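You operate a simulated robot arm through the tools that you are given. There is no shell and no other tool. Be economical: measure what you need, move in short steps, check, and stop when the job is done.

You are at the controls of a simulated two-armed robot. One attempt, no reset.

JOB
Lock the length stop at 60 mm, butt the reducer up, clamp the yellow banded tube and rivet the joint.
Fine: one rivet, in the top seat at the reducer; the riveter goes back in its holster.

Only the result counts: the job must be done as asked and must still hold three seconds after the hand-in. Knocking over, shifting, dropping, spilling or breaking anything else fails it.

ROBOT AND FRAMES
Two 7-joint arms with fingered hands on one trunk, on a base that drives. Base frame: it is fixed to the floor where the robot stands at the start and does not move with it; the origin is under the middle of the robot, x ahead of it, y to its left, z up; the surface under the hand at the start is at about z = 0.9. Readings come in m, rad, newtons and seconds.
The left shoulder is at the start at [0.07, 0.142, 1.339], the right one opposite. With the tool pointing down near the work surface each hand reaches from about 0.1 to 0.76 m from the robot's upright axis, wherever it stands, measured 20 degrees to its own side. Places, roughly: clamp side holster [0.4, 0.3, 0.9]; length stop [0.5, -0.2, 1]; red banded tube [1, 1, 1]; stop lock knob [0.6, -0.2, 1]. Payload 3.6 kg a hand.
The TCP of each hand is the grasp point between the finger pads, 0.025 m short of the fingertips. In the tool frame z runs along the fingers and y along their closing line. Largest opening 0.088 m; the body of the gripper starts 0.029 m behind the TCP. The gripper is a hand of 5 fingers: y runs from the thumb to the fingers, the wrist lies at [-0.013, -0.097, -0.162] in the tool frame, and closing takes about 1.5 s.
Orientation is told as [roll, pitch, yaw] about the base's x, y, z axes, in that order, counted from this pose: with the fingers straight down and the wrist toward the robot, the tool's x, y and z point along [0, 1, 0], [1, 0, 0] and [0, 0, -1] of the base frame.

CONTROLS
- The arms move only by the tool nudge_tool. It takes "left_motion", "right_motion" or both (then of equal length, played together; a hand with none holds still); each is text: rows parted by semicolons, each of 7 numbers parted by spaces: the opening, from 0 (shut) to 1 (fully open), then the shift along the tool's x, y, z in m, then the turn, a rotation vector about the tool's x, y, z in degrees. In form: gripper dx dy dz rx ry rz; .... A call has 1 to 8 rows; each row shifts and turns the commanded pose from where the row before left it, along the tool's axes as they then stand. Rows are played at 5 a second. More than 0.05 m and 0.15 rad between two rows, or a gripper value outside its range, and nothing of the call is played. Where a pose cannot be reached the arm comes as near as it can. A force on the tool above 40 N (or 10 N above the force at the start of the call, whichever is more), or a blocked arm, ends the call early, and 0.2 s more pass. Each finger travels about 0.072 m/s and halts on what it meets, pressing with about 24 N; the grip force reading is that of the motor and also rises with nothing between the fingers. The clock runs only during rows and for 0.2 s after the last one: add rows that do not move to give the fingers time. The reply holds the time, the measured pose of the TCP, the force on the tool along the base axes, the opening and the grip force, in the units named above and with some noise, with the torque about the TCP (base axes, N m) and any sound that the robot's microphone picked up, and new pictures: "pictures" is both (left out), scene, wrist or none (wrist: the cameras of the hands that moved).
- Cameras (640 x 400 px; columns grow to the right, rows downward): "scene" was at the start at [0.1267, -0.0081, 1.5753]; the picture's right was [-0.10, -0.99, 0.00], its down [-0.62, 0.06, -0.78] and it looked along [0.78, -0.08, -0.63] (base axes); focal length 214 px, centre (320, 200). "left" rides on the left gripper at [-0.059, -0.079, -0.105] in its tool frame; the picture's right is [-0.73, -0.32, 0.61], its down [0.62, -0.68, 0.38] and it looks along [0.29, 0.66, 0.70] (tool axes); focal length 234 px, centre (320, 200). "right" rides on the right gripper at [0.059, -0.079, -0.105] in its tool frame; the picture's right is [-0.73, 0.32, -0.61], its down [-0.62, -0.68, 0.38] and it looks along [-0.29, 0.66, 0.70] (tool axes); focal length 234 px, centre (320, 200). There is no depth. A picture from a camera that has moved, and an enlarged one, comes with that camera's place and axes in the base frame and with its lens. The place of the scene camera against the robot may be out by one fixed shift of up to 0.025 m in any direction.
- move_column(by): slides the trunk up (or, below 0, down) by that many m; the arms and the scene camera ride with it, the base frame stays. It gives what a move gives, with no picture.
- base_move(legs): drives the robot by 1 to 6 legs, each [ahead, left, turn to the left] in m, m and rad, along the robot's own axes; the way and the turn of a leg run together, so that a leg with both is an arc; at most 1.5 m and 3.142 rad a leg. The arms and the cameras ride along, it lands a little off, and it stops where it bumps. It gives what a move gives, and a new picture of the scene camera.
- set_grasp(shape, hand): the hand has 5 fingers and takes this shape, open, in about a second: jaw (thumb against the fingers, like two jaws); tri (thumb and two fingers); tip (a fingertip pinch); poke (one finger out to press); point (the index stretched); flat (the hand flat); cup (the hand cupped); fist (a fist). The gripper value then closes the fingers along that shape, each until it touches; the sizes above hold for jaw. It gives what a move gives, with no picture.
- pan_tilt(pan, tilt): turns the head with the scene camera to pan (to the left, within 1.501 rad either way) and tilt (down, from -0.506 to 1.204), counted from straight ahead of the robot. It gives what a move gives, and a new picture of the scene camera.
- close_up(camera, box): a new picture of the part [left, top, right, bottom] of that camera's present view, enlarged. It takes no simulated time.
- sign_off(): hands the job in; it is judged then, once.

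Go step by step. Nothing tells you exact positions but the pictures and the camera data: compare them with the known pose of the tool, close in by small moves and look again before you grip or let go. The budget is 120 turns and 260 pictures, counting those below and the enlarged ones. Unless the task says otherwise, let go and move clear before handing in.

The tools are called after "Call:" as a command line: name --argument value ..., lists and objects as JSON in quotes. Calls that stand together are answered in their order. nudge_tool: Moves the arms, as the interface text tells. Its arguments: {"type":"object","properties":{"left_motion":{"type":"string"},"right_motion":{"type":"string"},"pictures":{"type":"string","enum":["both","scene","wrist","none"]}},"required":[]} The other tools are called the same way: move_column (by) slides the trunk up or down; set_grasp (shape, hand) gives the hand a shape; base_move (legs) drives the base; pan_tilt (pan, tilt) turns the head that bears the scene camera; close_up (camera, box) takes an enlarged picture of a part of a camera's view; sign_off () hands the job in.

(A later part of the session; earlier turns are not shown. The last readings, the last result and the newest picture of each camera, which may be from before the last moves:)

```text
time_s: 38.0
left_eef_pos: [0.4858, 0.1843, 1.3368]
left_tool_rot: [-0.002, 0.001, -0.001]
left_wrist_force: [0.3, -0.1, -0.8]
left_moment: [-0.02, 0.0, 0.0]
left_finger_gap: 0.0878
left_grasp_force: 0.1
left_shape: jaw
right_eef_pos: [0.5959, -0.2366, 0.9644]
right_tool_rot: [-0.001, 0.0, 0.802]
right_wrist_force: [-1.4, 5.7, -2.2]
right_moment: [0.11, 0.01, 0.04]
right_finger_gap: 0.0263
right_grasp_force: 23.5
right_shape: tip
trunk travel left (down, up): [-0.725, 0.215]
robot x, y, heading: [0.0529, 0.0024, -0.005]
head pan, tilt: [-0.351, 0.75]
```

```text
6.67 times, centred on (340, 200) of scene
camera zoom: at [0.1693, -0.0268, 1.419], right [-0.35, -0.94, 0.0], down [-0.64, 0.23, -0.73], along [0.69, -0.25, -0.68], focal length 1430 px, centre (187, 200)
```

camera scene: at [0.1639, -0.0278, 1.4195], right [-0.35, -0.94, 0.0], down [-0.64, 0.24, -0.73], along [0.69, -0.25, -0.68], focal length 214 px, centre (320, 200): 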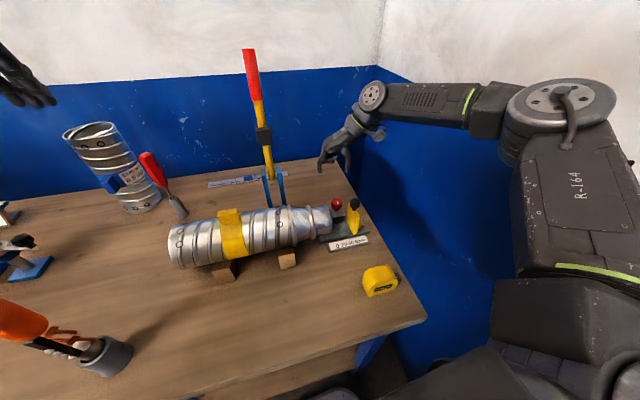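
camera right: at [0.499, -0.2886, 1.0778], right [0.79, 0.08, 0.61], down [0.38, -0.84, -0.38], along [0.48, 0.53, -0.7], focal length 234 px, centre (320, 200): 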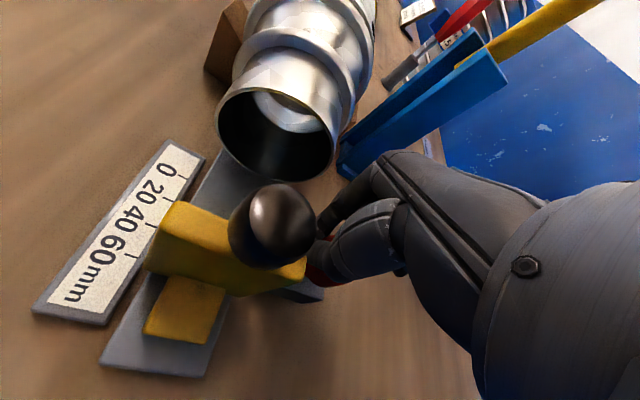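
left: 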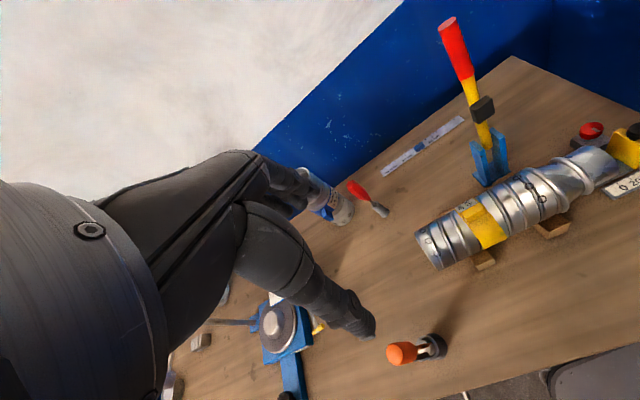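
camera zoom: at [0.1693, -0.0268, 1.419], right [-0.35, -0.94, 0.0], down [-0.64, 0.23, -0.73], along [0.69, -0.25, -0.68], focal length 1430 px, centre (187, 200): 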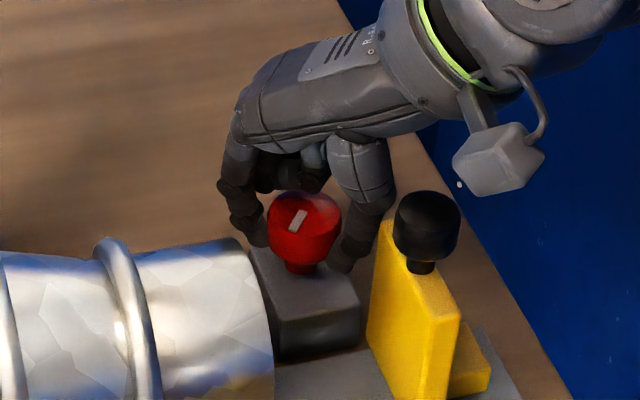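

42° turned with almost no torque. I open, rotate the hand back in place and take a second stroke.

Call:
nudge_tool --right_motion "0.45 0 0 0 0 0 0; 0.5 0 0 0 0 0 0; 0.6 0 0 0 0 0 -7; 0.7 0 0 0 0 0 -7; 0.7 0 0 0 0 0 -7; 0.7 0 0 0 0 0 -7; 0.7 0 0 0 0 0 -7; 0.7 0 0 0 0 0 -7" --pictures "none"

Call:
close_up --camera "right" --box '[170, 130, 410, 330]'

```text
time_s: 39.8
left_eef_pos: [0.4863, 0.1841, 1.3365]
left_tool_rot: [0.001, 0.0, -0.002]
left_wrist_force: [0.2, 0.4, -0.1]
left_moment: [-0.04, -0.01, 0.02]
left_finger_gap: 0.0876
left_grasp_force: 0.1
left_shape: jaw
right_eef_pos: [0.5939, -0.2353, 0.9654]
right_tool_rot: [-0.003, -0.001, 1.537]
right_wrist_force: [0.3, 0.3, -0.5]
right_moment: [-0.04, 0.02, 0.03]
right_finger_gap: 0.0616
right_grasp_force: 0.1
right_shape: tip
trunk travel left (down, up): [-0.725, 0.215]
robot x, y, heading: [0.0514, 0.0016, 0.003]
head pan, tilt: [-0.351, 0.75]
```

```text
2.00 times, centred on (290, 230) of right
camera zoom: at [0.5333, -0.3114, 1.0693], right [0.74, 0.3, 0.61], down [0.6, -0.7, -0.38], along [0.31, 0.65, -0.7], focal length 468 px, centre (380, 140)
```

zoom: 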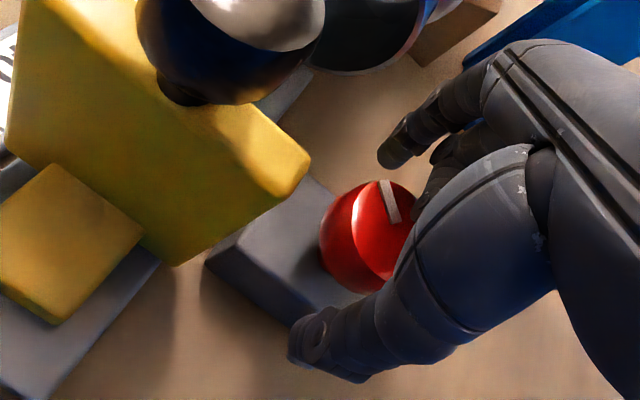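

Call:
nudge_tool --right_motion "0.5 0 0 0 0 0 0; 0.3 0 0 0 0 0 0; 0.2 0 0 0 0 0 0; 0.2 0 0 0 0 0 0; 0.2 0 0 0 0 0 0" --pictures "none"

Call:
nudge_tool --right_motion "0.2 0 0 0 0 0 7; 0.2 0 0 0 0 0 7; 0.2 0 0 0 0 0 7; 0.2 0 0 0 0 0 7; 0.2 0 0 0 0 0 7; 0.2 0 0 0 0 0 7; 0.2 0 0 0 0 0 0" --pictures "none"

Call:
close_up --camera "right" --box '[170, 130, 410, 330]'

Call:
close_up --camera "scene" --box '[310, 170, 370, 230]'

```text
time_s: 41.0
left_eef_pos: [0.4853, 0.1824, 1.3368]
left_tool_rot: [0.001, 0.001, -0.001]
left_wrist_force: [-0.4, 0.0, -1.1]
left_moment: [0.0, -0.04, -0.02]
left_finger_gap: 0.0877
left_grasp_force: 0.0
left_shape: jaw
right_eef_pos: [0.5945, -0.238, 0.9661]
right_tool_rot: [-0.001, -0.001, 1.534]
right_wrist_force: [-2.8, -0.4, -1.5]
right_moment: [-0.03, 0.06, 0.0]
right_finger_gap: 0.0273
right_grasp_force: 24.6
right_shape: tip
trunk travel left (down, up): [-0.725, 0.215]
robot x, y, heading: [0.0521, -0.0014, -0.001]
head pan, tilt: [-0.351, 0.75]
```

```text
time_s: 42.6
left_eef_pos: [0.4866, 0.1848, 1.3369]
left_tool_rot: [-0.002, 0.001, -0.001]
left_wrist_force: [-0.4, 0.2, -0.7]
left_moment: [-0.01, -0.01, -0.01]
left_finger_gap: 0.0876
left_grasp_force: 0.2
left_shape: jaw
right_eef_pos: [0.594, -0.2344, 0.9649]
right_tool_rot: [0.0, -0.001, 0.801]
right_wrist_force: [1.5, 5.1, -0.3]
right_moment: [0.12, -0.06, 0.0]
right_finger_gap: 0.0268
right_grasp_force: 24.1
right_shape: tip
trunk travel left (down, up): [-0.725, 0.215]
robot x, y, heading: [0.0521, -0.0001, -0.003]
head pan, tilt: [-0.351, 0.75]
```

```text
2.00 times, centred on (290, 230) of right
camera zoom: at [0.4978, -0.2498, 1.069], right [0.75, -0.27, 0.61], down [-0.03, -0.92, -0.38], along [0.67, 0.27, -0.7], focal length 468 px, centre (380, 140)
```

zoom: 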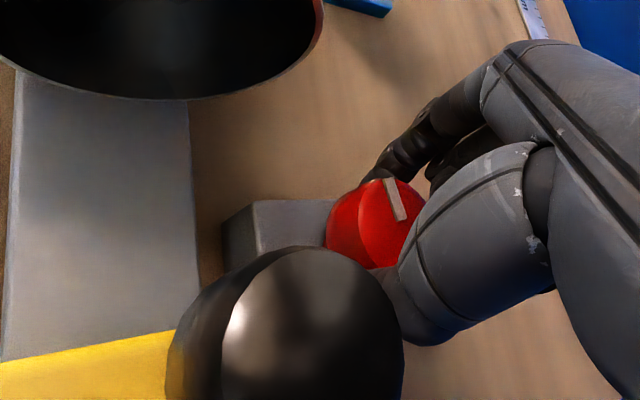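

```text
6.67 times, centred on (340, 200) of scene
camera zoom: at [0.1695, -0.0268, 1.4189], right [-0.35, -0.94, 0.0], down [-0.64, 0.23, -0.73], along [0.69, -0.25, -0.68], focal length 1430 px, centre (187, 200)
```

zoom: 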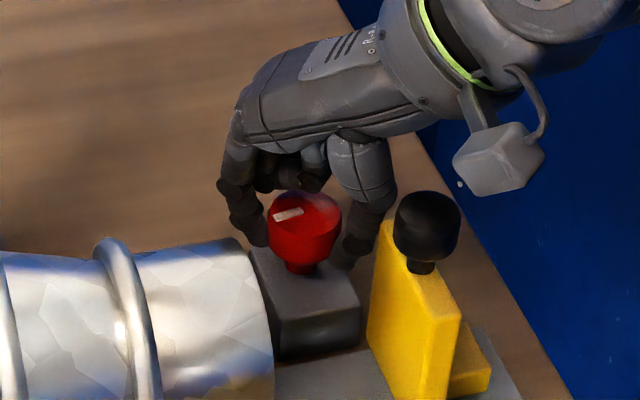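

Turned about 84° total, marker now along the slide. One more stroke to feel for the end stop.

Call:
nudge_tool --right_motion "0.45 0 0 0 0 0 0; 0.5 0 0 0 0 0 0; 0.6 0 0 0 0 0 -7; 0.7 0 0 0 0 0 -7; 0.7 0 0 0 0 0 -7; 0.7 0 0 0 0 0 -7; 0.7 0 0 0 0 0 -7; 0.7 0 0 0 0 0 -7" --pictures "none"

Call:
nudge_tool --right_motion "0.5 0 0 0 0 0 0; 0.3 0 0 0 0 0 0; 0.2 0 0 0 0 0 0; 0.2 0 0 0 0 0 0; 0.2 0 0 0 0 0 0; 0.2 0 0 0 0 0 7; 0.2 0 0 0 0 0 7; 0.2 0 0 0 0 0 7" --pictures "none"

Call:
close_up --camera "right" --box '[170, 130, 410, 330]'

Call:
close_up --camera "scene" --box '[310, 170, 370, 230]'

```text
time_s: 44.4
left_eef_pos: [0.4863, 0.1855, 1.3367]
left_tool_rot: [0.0, -0.001, -0.002]
left_wrist_force: [0.4, -1.2, -0.2]
left_moment: [-0.02, -0.02, -0.02]
left_finger_gap: 0.0876
left_grasp_force: 0.1
left_shape: jaw
right_eef_pos: [0.5943, -0.2355, 0.9656]
right_tool_rot: [0.002, 0.001, 1.535]
right_wrist_force: [0.1, 0.2, -0.4]
right_moment: [-0.02, -0.03, -0.01]
right_finger_gap: 0.0612
right_grasp_force: 0.1
right_shape: tip
trunk travel left (down, up): [-0.725, 0.215]
robot x, y, heading: [0.0473, 0.0013, -0.007]
head pan, tilt: [-0.351, 0.75]
```

```text
time_s: 46.2
left_eef_pos: [0.4845, 0.1839, 1.3384]
left_tool_rot: [0.001, -0.002, -0.003]
left_wrist_force: [1.0, 0.3, -0.3]
left_moment: [0.02, -0.05, 0.02]
left_finger_gap: 0.0877
left_grasp_force: 0.1
left_shape: jaw
right_eef_pos: [0.5919, -0.2353, 0.9653]
right_tool_rot: [-0.001, -0.001, 1.168]
right_wrist_force: [-6.7, 5.0, -2.6]
right_moment: [0.16, 0.13, 0.11]
right_finger_gap: 0.0267
right_grasp_force: 23.8
right_shape: tip
trunk travel left (down, up): [-0.725, 0.215]
robot x, y, heading: [0.0501, 0.0024, -0.002]
head pan, tilt: [-0.351, 0.75]
```

```text
2.00 times, centred on (290, 230) of right
camera zoom: at [0.5078, -0.2843, 1.0685], right [0.79, 0.01, 0.61], down [0.31, -0.87, -0.38], along [0.52, 0.49, -0.7], focal length 468 px, centre (380, 140)
```

zoom: 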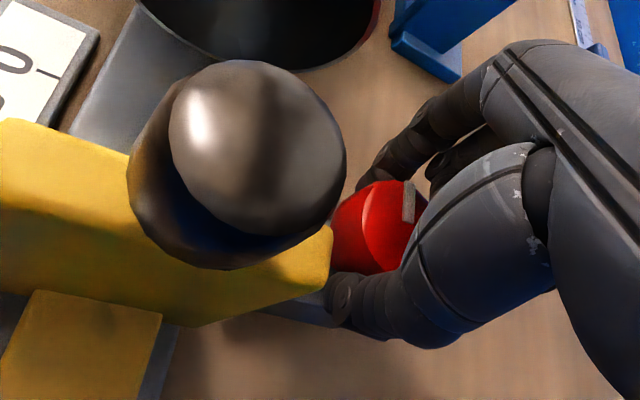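

```text
6.67 times, centred on (340, 200) of scene
camera zoom: at [0.1677, -0.0272, 1.419], right [-0.34, -0.94, 0.0], down [-0.64, 0.23, -0.73], along [0.69, -0.25, -0.68], focal length 1430 px, centre (187, 200)
```

zoom: 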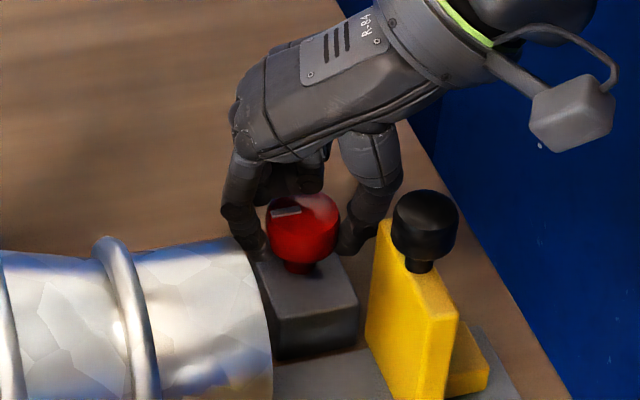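

Call:
nudge_tool --right_motion "0.2 0 0 0 0 0 7; 0.2 0 0 0 0 0 7; 0.2 0 0 0 0 0 0" --pictures "none"

Call:
close_up --camera "right" --box '[170, 130, 410, 330]'

Call:
close_up --camera "scene" --box '[310, 170, 370, 230]'

```text
time_s: 47.0
left_eef_pos: [0.4838, 0.1847, 1.3382]
left_tool_rot: [-0.001, -0.001, -0.002]
left_wrist_force: [-0.2, -0.4, 0.4]
left_moment: [0.03, -0.02, -0.02]
left_finger_gap: 0.0876
left_grasp_force: 0.0
left_shape: jaw
right_eef_pos: [0.5932, -0.2349, 0.9645]
right_tool_rot: [0.002, 0.0, 0.924]
right_wrist_force: [-11.9, 10.3, -8.8]
right_moment: [0.32, 0.18, 0.24]
right_finger_gap: 0.026
right_grasp_force: 24.2
right_shape: tip
trunk travel left (down, up): [-0.725, 0.215]
robot x, y, heading: [0.0521, -0.0022, -0.003]
head pan, tilt: [-0.351, 0.75]
```

```text
2.00 times, centred on (290, 230) of right
camera zoom: at [0.4983, -0.2612, 1.069], right [0.77, -0.18, 0.61], down [0.09, -0.92, -0.38], along [0.63, 0.35, -0.7], focal length 468 px, centre (380, 140)
```

zoom: 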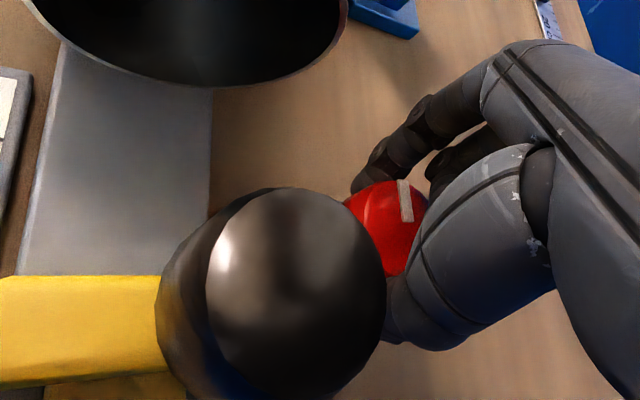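

```text
6.67 times, centred on (340, 200) of scene
camera zoom: at [0.1674, -0.0264, 1.419], right [-0.34, -0.94, 0.0], down [-0.64, 0.23, -0.73], along [0.69, -0.25, -0.68], focal length 1430 px, centre (187, 200)
```

zoom: 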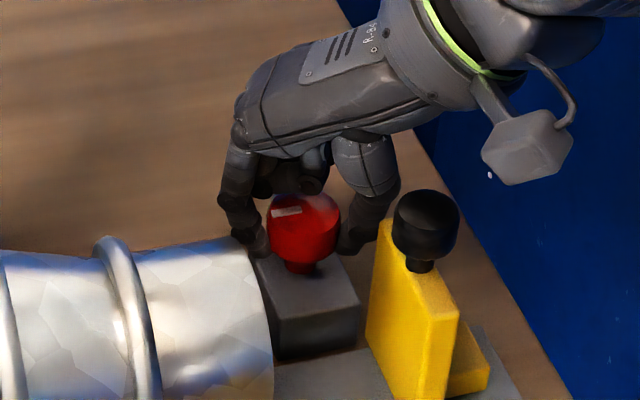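

The knob reached its end (torque rises, marker stays): locked. I release, lift clear, and look with the left hand's camera at the tube's left end.

Call:
nudge_tool --right_motion "0.45 0 0 0 0 0 0; 0.5 0 0 0 0 0 0; 0.6 0 0 0 0 0 -7; 0.7 0 0 -0.03 0 0 -7; 0.7 0 0 -0.04 0 0 0; 0.7 0 0 -0.04 0 0 0; 0.7 0 0 -0.04 0 0 0; 0.7 0 0 0 0 0 0" --pictures "wrist"

Call:
pan_tilt --pan -0.1 --tilt 0.8

Call:
close_up --camera "left" --box '[260, 0, 640, 400]'

Call:
close_up --camera "scene" --box '[200, 150, 420, 290]'

```text
time_s: 48.8
left_eef_pos: [0.4843, 0.1842, 1.3363]
left_tool_rot: [0.001, 0.001, -0.002]
left_wrist_force: [0.0, -0.6, 0.1]
left_moment: [0.01, 0.0, -0.03]
left_finger_gap: 0.0878
left_grasp_force: 0.1
left_shape: jaw
right_eef_pos: [0.5957, -0.2372, 1.116]
right_tool_rot: [0.001, 0.001, 1.169]
right_wrist_force: [-0.6, -0.1, 0.2]
right_moment: [-0.04, 0.04, 0.02]
right_finger_gap: 0.0612
right_grasp_force: 0.1
right_shape: tip
trunk travel left (down, up): [-0.725, 0.215]
robot x, y, heading: [0.0472, -0.0011, 0.0]
head pan, tilt: [-0.351, 0.75]
camera right: at [0.5104, -0.2852, 1.2194], right [0.79, 0.01, 0.61], down [0.31, -0.87, -0.38], along [0.52, 0.49, -0.7], focal length 234 px, centre (320, 200)
```

right: 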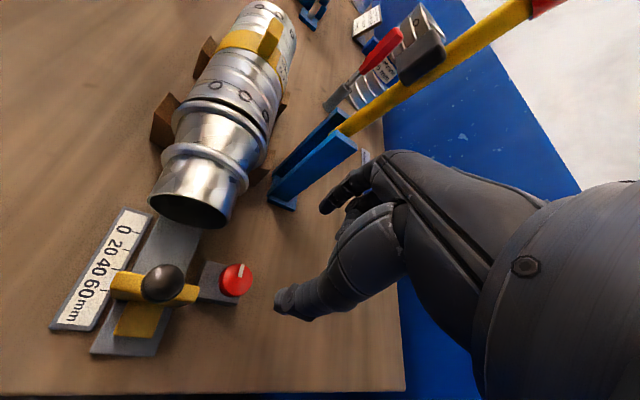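

```text
time_s: 49.6
left_eef_pos: [0.4852, 0.1828, 1.3369]
left_tool_rot: [-0.001, 0.001, -0.002]
left_wrist_force: [1.0, 0.1, 0.6]
left_moment: [0.01, 0.04, 0.03]
left_finger_gap: 0.0875
left_grasp_force: 0.0
left_shape: jaw
right_eef_pos: [0.5948, -0.2351, 1.1157]
right_tool_rot: [0.001, 0.0, 1.168]
right_wrist_force: [0.9, 0.0, 0.1]
right_moment: [-0.03, -0.02, 0.0]
right_finger_gap: 0.0613
right_grasp_force: 0.1
right_shape: tip
trunk travel left (down, up): [-0.725, 0.215]
robot x, y, heading: [0.0511, 0.002, -0.007]
head pan, tilt: [-0.099, 0.799]
camera scene: at [0.1716, -0.0077, 1.415], right [-0.1, -0.99, 0.0], down [-0.71, 0.07, -0.7], along [0.69, -0.07, -0.72], focal length 214 px, centre (320, 200)
```

scene: 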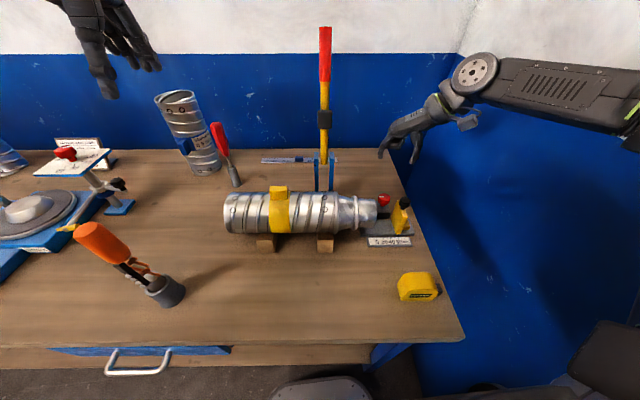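

```text
1.00 times, centred on (450, 200) of left (not enlarged: the box is as wide or as high as the picture)
camera zoom: at [0.4065, 0.1246, 1.4415], right [-0.32, -0.73, -0.61], down [-0.68, 0.62, -0.38], along [0.66, 0.29, -0.7], focal length 234 px, centre (190, 200)
```

zoom: 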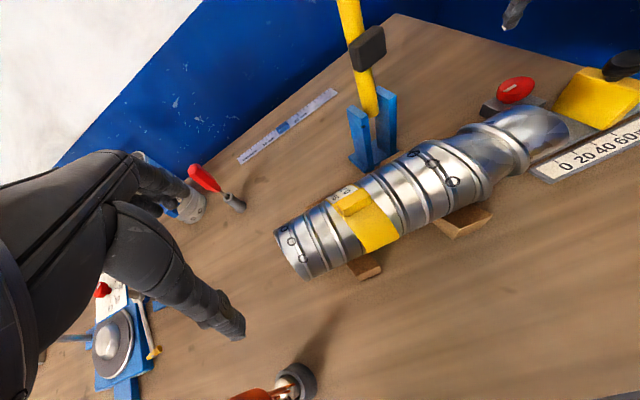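

```text
2.86 times, centred on (310, 220) of scene
camera zoom: at [0.1716, -0.0077, 1.415], right [-0.1, -0.99, 0.0], down [-0.71, 0.07, -0.7], along [0.69, -0.07, -0.72], focal length 613 px, centre (349, 143)
```

zoom: 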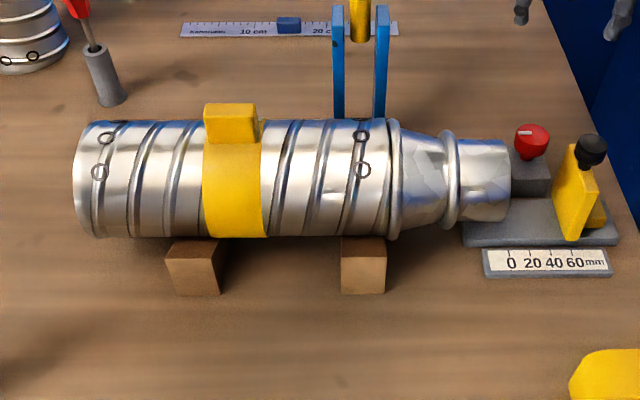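

The knob is locked and the stop still sits at 60. The tube's left rim is centred near (.57,.175,.975); the bench axis is tilted ~0.1 rad. I bring the left hand, closed, down beside the left rim.

Call:
nudge_tool --left_motion "0.6 0.02 0.03 0.03 0 0 0; 0.3 0.02 0.03 0.03 0 0 0; 0 0.02 0.026 0.03 0 0 0; 0 0 0 0.045 0 0 0; 0 0 0 0.045 0 0 0; 0 0 0 0 0 0 0"

Call:
close_up --camera "scene" --box '[130, 120, 330, 270]'

```text
time_s: 51.0
left_eef_pos: [0.5711, 0.2452, 1.1611]
left_tool_rot: [-0.001, -0.001, -0.002]
left_wrist_force: [1.1, 0.6, -0.7]
left_moment: [0.0, 0.02, -0.01]
left_finger_gap: 0.0001
left_grasp_force: 23.9
left_shape: jaw
right_eef_pos: [0.5953, -0.2372, 1.1154]
right_tool_rot: [-0.001, 0.001, 1.167]
right_wrist_force: [-0.5, -0.3, 0.3]
right_moment: [0.04, 0.02, -0.04]
right_finger_gap: 0.0616
right_grasp_force: 0.0
right_shape: tip
trunk travel left (down, up): [-0.725, 0.215]
robot x, y, heading: [0.0499, -0.0018, -0.007]
head pan, tilt: [-0.099, 0.799]
camera scene: at [0.1712, -0.0078, 1.415], right [-0.1, -0.99, 0.0], down [-0.71, 0.07, -0.7], along [0.69, -0.07, -0.72], focal length 214 px, centre (320, 200)
camera left: at [0.4918, 0.1869, 1.2645], right [-0.32, -0.73, -0.61], down [-0.68, 0.62, -0.38], along [0.66, 0.29, -0.7], focal length 234 px, centre (320, 200)
```

scene: 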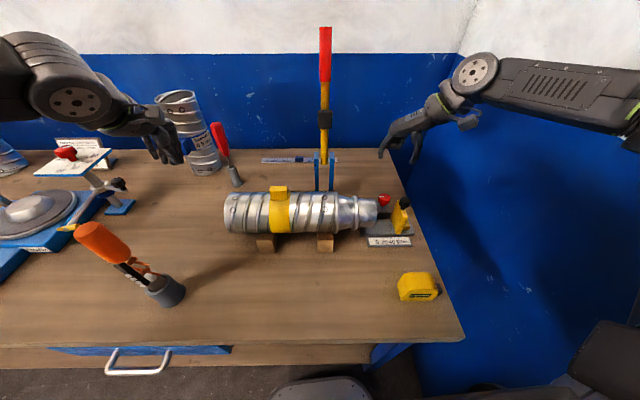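
left: 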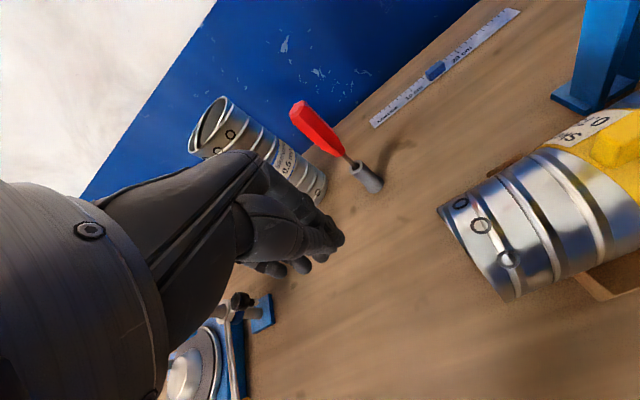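

```text
2.67 times, centred on (230, 195) of scene
camera zoom: at [0.1712, -0.0078, 1.415], right [-0.1, -0.99, 0.0], down [-0.71, 0.07, -0.7], along [0.69, -0.07, -0.72], focal length 572 px, centre (560, 213)
```

zoom: 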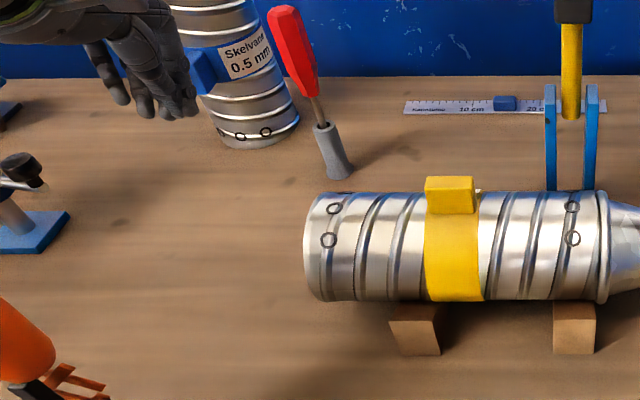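

The left hand is 7 cm left of the rim. I lower it so the fingers cross the rim, then approach.

Call:
nudge_tool --left_motion "0 0 -0.004 0.045 0 0 0; 0 0 0 0.045 0 0 0; 0 0 0 0.045 0 0 0; 0 0 0 0.045 0 0 0; 0 -0.03 0 0 0 0 0; 0 -0.02 0 0 0 0 0; 0 0 0 0 0 0 0"

Call:
close_up --camera "scene" --box '[130, 120, 330, 270]'

Call:
close_up --camera "left" --box '[200, 100, 500, 400]'

```text
time_s: 52.6
left_eef_pos: [0.5698, 0.1941, 0.9781]
left_tool_rot: [-0.001, -0.001, -0.002]
left_wrist_force: [-0.1, -0.6, 0.3]
left_moment: [0.02, 0.01, 0.05]
left_finger_gap: 0.0
left_grasp_force: 24.4
left_shape: jaw
right_eef_pos: [0.5944, -0.2363, 1.1156]
right_tool_rot: [0.0, 0.0, 1.167]
right_wrist_force: [0.8, 0.5, -0.2]
right_moment: [-0.01, 0.0, 0.02]
right_finger_gap: 0.0612
right_grasp_force: 0.1
right_shape: tip
trunk travel left (down, up): [-0.725, 0.215]
robot x, y, heading: [0.0528, 0.0014, 0.001]
head pan, tilt: [-0.099, 0.799]
camera scene: at [0.1715, -0.0069, 1.4149], right [-0.1, -0.99, 0.0], down [-0.71, 0.07, -0.7], along [0.69, -0.07, -0.72], focal length 214 px, centre (320, 200)
camera left: at [0.49, 0.1361, 1.0831], right [-0.32, -0.73, -0.61], down [-0.68, 0.62, -0.38], along [0.66, 0.29, -0.7], focal length 234 px, centre (320, 200)
```

scene: 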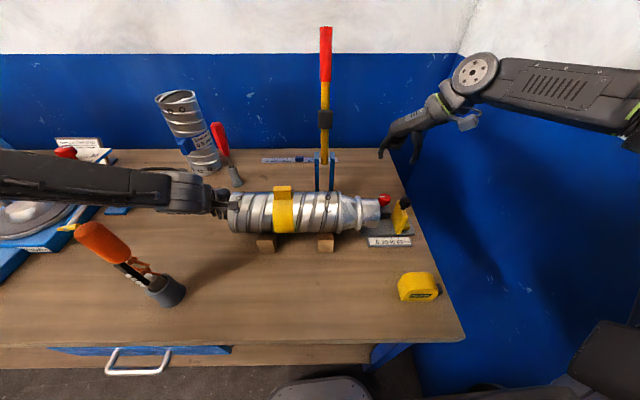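
left: 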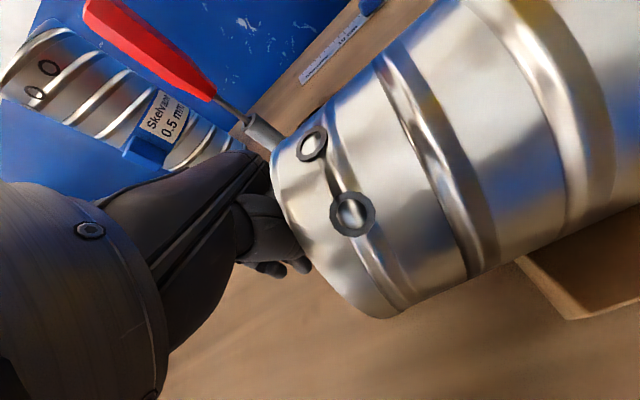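

```text
2.67 times, centred on (230, 195) of scene
camera zoom: at [0.1715, -0.0069, 1.4149], right [-0.1, -0.99, 0.0], down [-0.71, 0.07, -0.7], along [0.69, -0.07, -0.72], focal length 572 px, centre (560, 213)
```

zoom: 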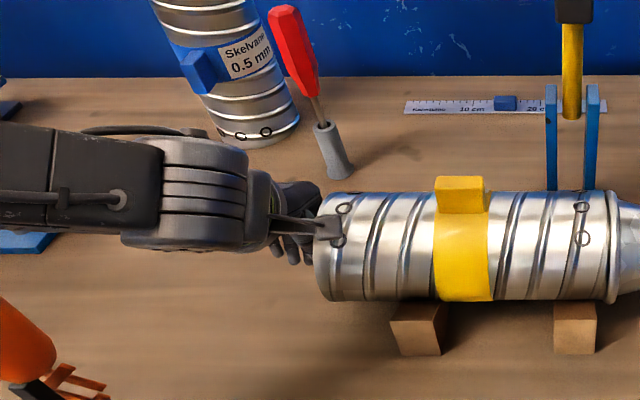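

```text
1.33 times, centred on (350, 250) of left
camera zoom: at [0.49, 0.1361, 1.0831], right [-0.32, -0.73, -0.61], down [-0.68, 0.62, -0.38], along [0.66, 0.29, -0.7], focal length 312 px, centre (280, 133)
```

zoom: 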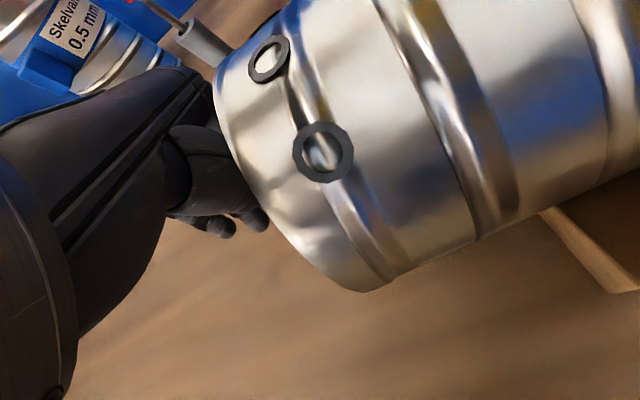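

The tube already slides along with the push (about 9 mm). I continue another 30 mm along the tube axis in small steps.

Call:
nudge_tool --left_motion "0 -0.008 -0.0008 0 0 0 0; 0 -0.008 -0.0008 0 0 0 0; 0 -0.008 -0.0008 0 0 0 0; 0 -0.006 -0.0006 0 0 0 0; 0 0 0 0 0 0 0" --pictures "none"

Call:
close_up --camera "scene" --box '[200, 150, 420, 290]'

```text
time_s: 53.8
left_eef_pos: [0.5646, 0.1638, 0.9786]
left_tool_rot: [-0.002, 0.001, -0.003]
left_wrist_force: [0.1, 2.8, 0.5]
left_moment: [-0.18, 0.06, -0.07]
left_finger_gap: 0.0002
left_grasp_force: 23.6
left_shape: jaw
right_eef_pos: [0.5943, -0.2363, 1.1154]
right_tool_rot: [0.002, 0.0, 1.168]
right_wrist_force: [-0.3, 0.2, 0.4]
right_moment: [0.0, 0.0, 0.01]
right_finger_gap: 0.0615
right_grasp_force: 0.0
right_shape: tip
trunk travel left (down, up): [-0.725, 0.215]
robot x, y, heading: [0.0508, 0.0022, -0.001]
head pan, tilt: [-0.099, 0.799]
```

```text
2.86 times, centred on (310, 220) of scene
camera zoom: at [0.1716, -0.0068, 1.415], right [-0.1, -0.99, 0.0], down [-0.71, 0.07, -0.7], along [0.69, -0.07, -0.72], focal length 613 px, centre (349, 143)
```

zoom: 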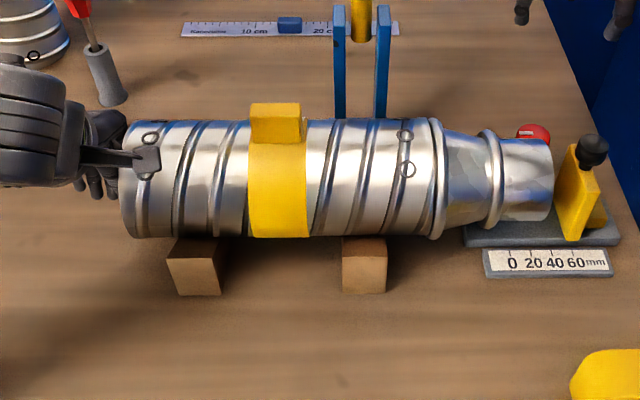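

The whole assembly slides smoothly; about 10 mm remain. I go on in small steps, watching for contact.

Call:
nudge_tool --left_motion "0 -0.004 -0.0004 0 0 0 0; 0 -0.004 -0.0004 0 0 0 0; 0 0 0 0 0 0 0" --pictures "none"

Call:
close_up --camera "scene" --box '[340, 180, 420, 250]'

Call:
close_up --camera "right" --box '[40, 150, 260, 370]'

```text
time_s: 54.6
left_eef_pos: [0.5633, 0.1567, 0.9766]
left_tool_rot: [0.001, 0.001, -0.002]
left_wrist_force: [0.5, 3.1, 0.8]
left_moment: [-0.14, 0.06, -0.04]
left_finger_gap: 0.0002
left_grasp_force: 24.0
left_shape: jaw
right_eef_pos: [0.5957, -0.2362, 1.116]
right_tool_rot: [-0.001, 0.0, 1.168]
right_wrist_force: [0.4, 0.7, -0.1]
right_moment: [0.02, 0.03, 0.03]
right_finger_gap: 0.0614
right_grasp_force: 0.1
right_shape: tip
trunk travel left (down, up): [-0.725, 0.215]
robot x, y, heading: [0.0511, -0.003, -0.003]
head pan, tilt: [-0.099, 0.799]
```

```text
5.71 times, centred on (380, 215) of scene
camera zoom: at [0.1715, -0.0066, 1.415], right [-0.1, -0.99, 0.0], down [-0.71, 0.07, -0.7], along [0.69, -0.07, -0.72], focal length 1226 px, centre (-23, 114)
```

zoom: 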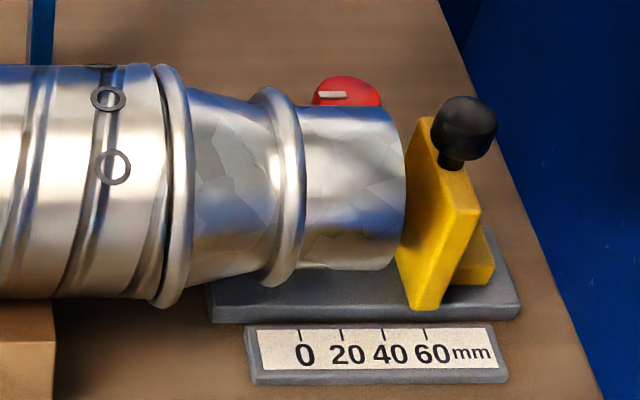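

```text
1.82 times, centred on (150, 260) of right
camera zoom: at [0.5103, -0.2842, 1.2192], right [0.79, 0.01, 0.61], down [0.31, -0.87, -0.38], along [0.52, 0.49, -0.7], focal length 426 px, centre (629, 91)
```

zoom: 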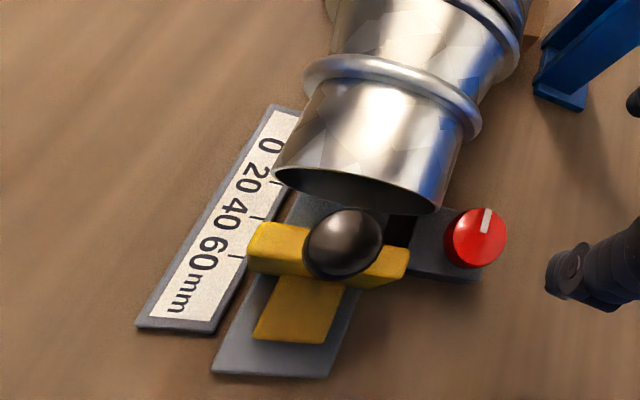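

Call:
nudge_tool --left_motion "0 -0.004 -0.0004 0 0 0 0; 0 -0.004 -0.0004 0 0 0 0; 0 0 0 0 0 0 0" --pictures "none"

Call:
close_up --camera "scene" --box '[340, 180, 420, 250]'

Call:
close_up --camera "right" --box '[40, 150, 260, 370]'

```text
time_s: 55.4
left_eef_pos: [0.5634, 0.1486, 0.9765]
left_tool_rot: [-0.001, 0.0, -0.002]
left_wrist_force: [0.9, 2.4, 1.2]
left_moment: [-0.19, 0.01, -0.05]
left_finger_gap: 0.0
left_grasp_force: 23.9
left_shape: jaw
right_eef_pos: [0.5954, -0.2366, 1.1153]
right_tool_rot: [0.0, -0.001, 1.168]
right_wrist_force: [-0.8, -0.5, -0.3]
right_moment: [-0.01, 0.02, 0.01]
right_finger_gap: 0.0615
right_grasp_force: 0.0
right_shape: tip
trunk travel left (down, up): [-0.725, 0.215]
robot x, y, heading: [0.0481, -0.0036, 0.002]
head pan, tilt: [-0.099, 0.799]
```

```text
5.71 times, centred on (380, 215) of scene
camera zoom: at [0.1714, -0.0067, 1.415], right [-0.1, -0.99, 0.0], down [-0.71, 0.07, -0.7], along [0.69, -0.07, -0.72], focal length 1226 px, centre (-23, 114)
```

zoom: 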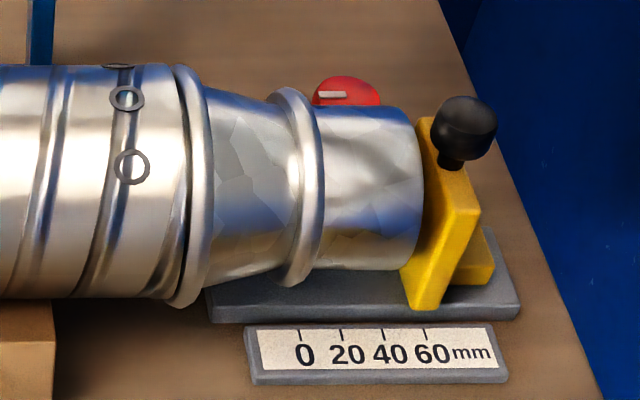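

```text
1.82 times, centred on (150, 260) of right
camera zoom: at [0.5102, -0.2843, 1.2192], right [0.79, 0.01, 0.61], down [0.31, -0.87, -0.38], along [0.52, 0.49, -0.7], focal length 426 px, centre (629, 91)
```

zoom: 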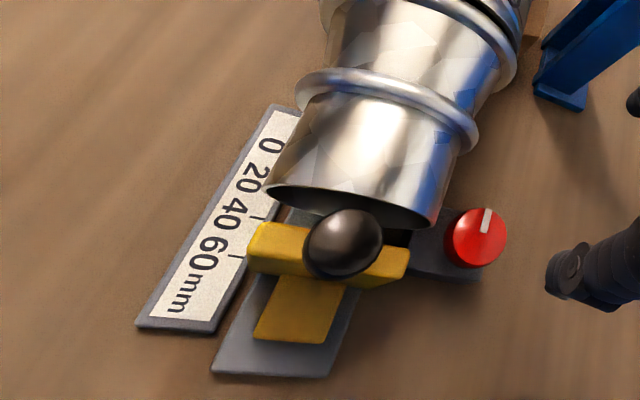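

Call:
nudge_tool --left_motion "0 -0.003 -0.0003 0 0 0 0; 0 -0.003 -0.0003 0 0 0 0; 0 0 0 0 0 0 0" --pictures "none"

Call:
close_up --camera "scene" --box '[340, 180, 420, 250]'

Call:
close_up --camera "right" --box '[90, 180, 230, 320]'

```text
time_s: 56.2
left_eef_pos: [0.5623, 0.1408, 0.9758]
left_tool_rot: [0.0, 0.001, 0.0]
left_wrist_force: [0.2, 3.5, 0.6]
left_moment: [-0.2, -0.01, -0.05]
left_finger_gap: 0.0001
left_grasp_force: 23.8
left_shape: jaw
right_eef_pos: [0.5958, -0.2352, 1.1146]
right_tool_rot: [0.0, -0.001, 1.168]
right_wrist_force: [0.8, -0.3, -0.5]
right_moment: [-0.01, -0.01, -0.02]
right_finger_gap: 0.0615
right_grasp_force: 0.1
right_shape: tip
trunk travel left (down, up): [-0.725, 0.215]
robot x, y, heading: [0.047, 0.0013, 0.003]
head pan, tilt: [-0.099, 0.799]
```

```text
5.71 times, centred on (380, 215) of scene
camera zoom: at [0.1714, -0.0067, 1.415], right [-0.1, -0.99, 0.0], down [-0.71, 0.07, -0.7], along [0.69, -0.07, -0.72], focal length 1226 px, centre (-23, 114)
```

zoom: 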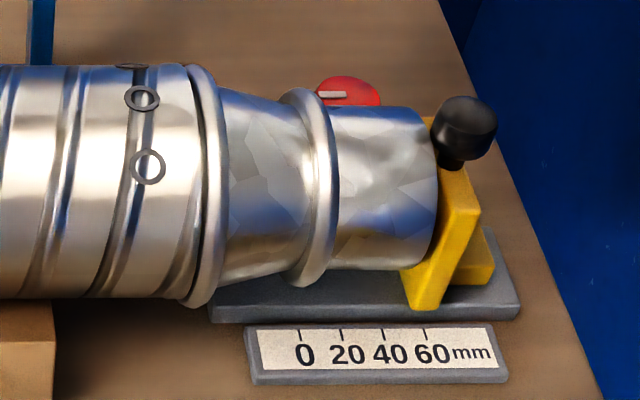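

```text
2.86 times, centred on (160, 250) of right
camera zoom: at [0.5102, -0.2843, 1.2193], right [0.79, 0.01, 0.61], down [0.31, -0.87, -0.38], along [0.52, 0.49, -0.7], focal length 669 px, centre (777, 57)
```

zoom: 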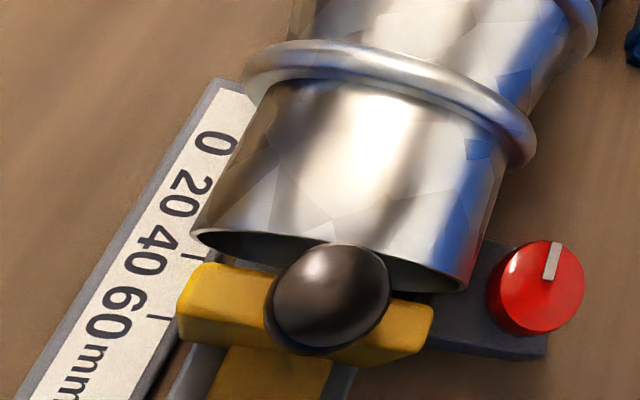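

Call:
nudge_tool --left_motion "0 -0.002 -0.0002 0 0 0 0; 0 -0.002 -0.0002 0 0 0 0; 0 0 0 0 0 0 0" --pictures "none"

Call:
close_up --camera "right" --box '[90, 180, 230, 320]'

```text
time_s: 57.0
left_eef_pos: [0.562, 0.1391, 0.9769]
left_tool_rot: [-0.002, -0.004, 0.0]
left_wrist_force: [0.1, 7.0, 3.1]
left_moment: [-0.44, 0.05, -0.13]
left_finger_gap: 0.0
left_grasp_force: 23.9
left_shape: jaw
right_eef_pos: [0.5946, -0.2354, 1.1169]
right_tool_rot: [0.0, 0.0, 1.167]
right_wrist_force: [-0.7, 0.5, -0.2]
right_moment: [0.0, -0.01, -0.05]
right_finger_gap: 0.0614
right_grasp_force: 0.1
right_shape: tip
trunk travel left (down, up): [-0.725, 0.215]
robot x, y, heading: [0.0493, -0.0012, -0.002]
head pan, tilt: [-0.099, 0.799]
```

```text
2.86 times, centred on (160, 250) of right
camera zoom: at [0.51, -0.2833, 1.2196], right [0.79, 0.01, 0.61], down [0.31, -0.87, -0.38], along [0.52, 0.49, -0.7], focal length 669 px, centre (777, 57)
```

zoom: 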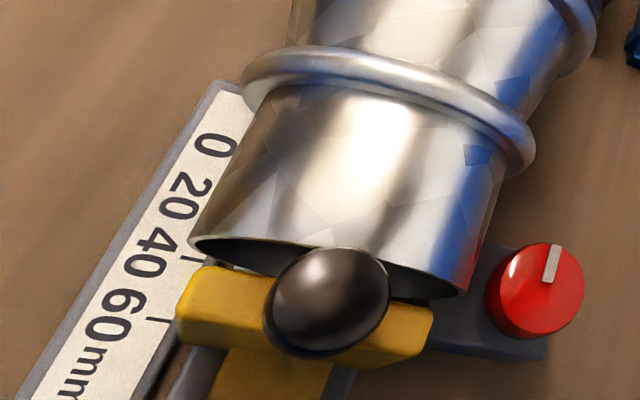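

Contact force is rising (7 N). I press 2 mm more to make sure it is butted.

Call:
nudge_tool --left_motion "0 -0.002 -0.0002 0 0 0 0; 0 0 0 0 0 0 0; 0 0 0 0 0 0 0" --pictures "none"

Call:
close_up --camera "right" --box '[90, 180, 230, 320]'

Call:
close_up --camera "scene" --box '[340, 180, 420, 250]'

```text
time_s: 57.8
left_eef_pos: [0.5628, 0.1373, 0.9763]
left_tool_rot: [-0.001, 0.001, 0.001]
left_wrist_force: [1.2, 11.4, 4.6]
left_moment: [-0.68, 0.14, -0.19]
left_finger_gap: 0.0001
left_grasp_force: 23.9
left_shape: jaw
right_eef_pos: [0.5958, -0.2343, 1.1159]
right_tool_rot: [0.0, 0.001, 1.169]
right_wrist_force: [-0.2, -0.8, -0.4]
right_moment: [0.0, -0.01, 0.04]
right_finger_gap: 0.0616
right_grasp_force: 0.1
right_shape: tip
trunk travel left (down, up): [-0.725, 0.215]
robot x, y, heading: [0.0524, -0.0014, 0.002]
head pan, tilt: [-0.099, 0.799]
```

```text
2.86 times, centred on (160, 250) of right
camera zoom: at [0.5101, -0.2826, 1.2197], right [0.79, 0.01, 0.61], down [0.31, -0.87, -0.38], along [0.52, 0.49, -0.7], focal length 669 px, centre (777, 57)
```

zoom: 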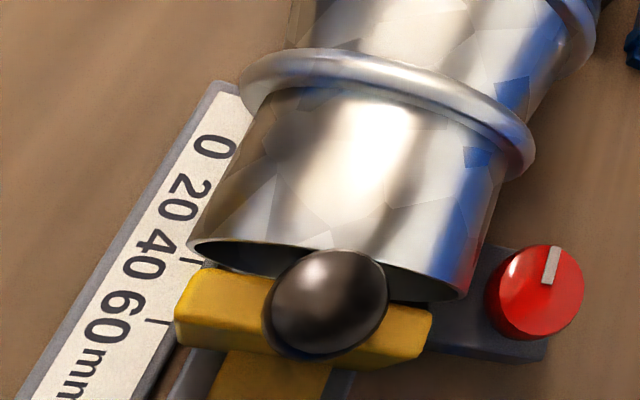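

```text
5.71 times, centred on (380, 215) of scene
camera zoom: at [0.1712, -0.0047, 1.415], right [-0.1, -0.99, 0.0], down [-0.71, 0.07, -0.7], along [0.69, -0.07, -0.72], focal length 1226 px, centre (-23, 114)
```

zoom: 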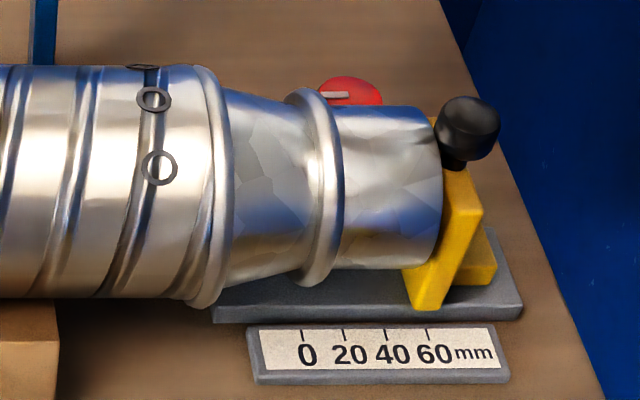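

The reducer is pressed against the stop and the locked stop holds. I swing the right hand round to look at the joint between reducer and stop face from the front.

Call:
nudge_tool --right_motion "0.7 0 0 -0.02 0 0 8.4; 0.7 0 0 0 0 0 8.4; 0.7 0 0 0 0 0 8.4; 0.7 0 0 0 0 0 8.4; 0.7 0 0 0 0 0 8.4; 0.7 0 0 0 0 0 8.4; 0.7 0 0 0 0 0 8.4; 0.7 0 0 0 0 0 8.2" --pictures "none"

Call:
nudge_tool --right_motion "0.7 -0.01 -0.04 0 0 0 0; 0.7 -0.015 -0.04 0 0 0 0; 0.7 -0.015 -0.04 0 0 0 0; 0.7 -0.005 -0.035 0.02 0 0 0; 0.7 0 0 0.04 0 0 0; 0.7 0 0 0.03 0 0 0; 0.7 0 0 0 0 0 0" --pictures "wrist"

Call:
close_up --camera "right" --box '[120, 80, 320, 260]'

```text
time_s: 59.6
left_eef_pos: [0.562, 0.1378, 0.9782]
left_tool_rot: [-0.003, -0.002, 0.0]
left_wrist_force: [0.8, 9.9, 1.9]
left_moment: [-0.58, 0.11, -0.19]
left_finger_gap: 0.0
left_grasp_force: 24.4
left_shape: jaw
right_eef_pos: [0.5945, -0.2337, 1.1361]
right_tool_rot: [-0.003, 0.0, -0.003]
right_wrist_force: [-0.5, -0.8, -0.3]
right_moment: [0.01, 0.03, 0.02]
right_finger_gap: 0.0613
right_grasp_force: 0.1
right_shape: tip
trunk travel left (down, up): [-0.725, 0.215]
robot x, y, heading: [0.0506, 0.0004, -0.001]
head pan, tilt: [-0.099, 0.799]
```

```text
time_s: 61.4
left_eef_pos: [0.5685, 0.1789, 0.9772]
left_tool_rot: [-0.056, 0.008, 0.092]
left_wrist_force: [-0.2, 0.6, -0.1]
left_moment: [-0.02, 0.0, 0.03]
left_finger_gap: 0.0
left_grasp_force: 24.2
left_shape: jaw
right_eef_pos: [0.4632, -0.2519, 1.0467]
right_tool_rot: [-0.019, -0.002, 0.018]
right_wrist_force: [-0.2, -0.1, -0.1]
right_moment: [0.04, -0.03, -0.02]
right_finger_gap: 0.0614
right_grasp_force: 0.1
right_shape: tip
trunk travel left (down, up): [-0.725, 0.215]
robot x, y, heading: [0.052, 0.0038, 0.02]
head pan, tilt: [-0.099, 0.799]
stopped in row 7 (right hand): the arm was blocked; the commanded pose is now the measured one
camera right: at [0.3827, -0.1911, 1.1488], right [0.33, -0.71, 0.62], down [-0.67, -0.64, -0.37], along [0.66, -0.29, -0.69], focal length 234 px, centre (320, 200)
```

right: 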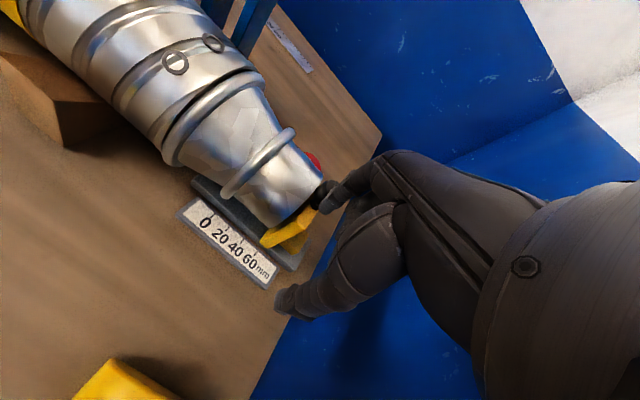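

```text
2.22 times, centred on (220, 170) of right
camera zoom: at [0.3827, -0.1911, 1.1488], right [0.33, -0.71, 0.62], down [-0.67, -0.64, -0.37], along [0.66, -0.29, -0.69], focal length 520 px, centre (542, 267)
```

zoom: 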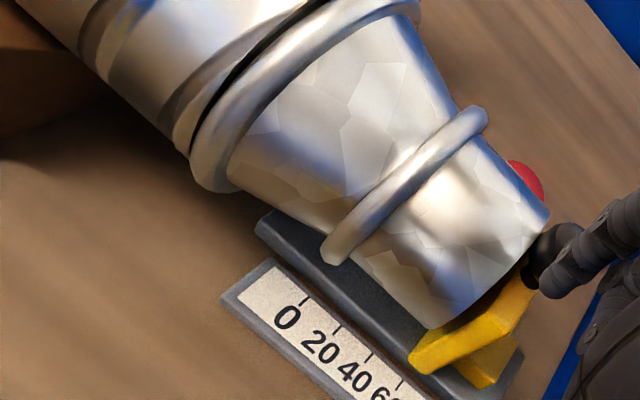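

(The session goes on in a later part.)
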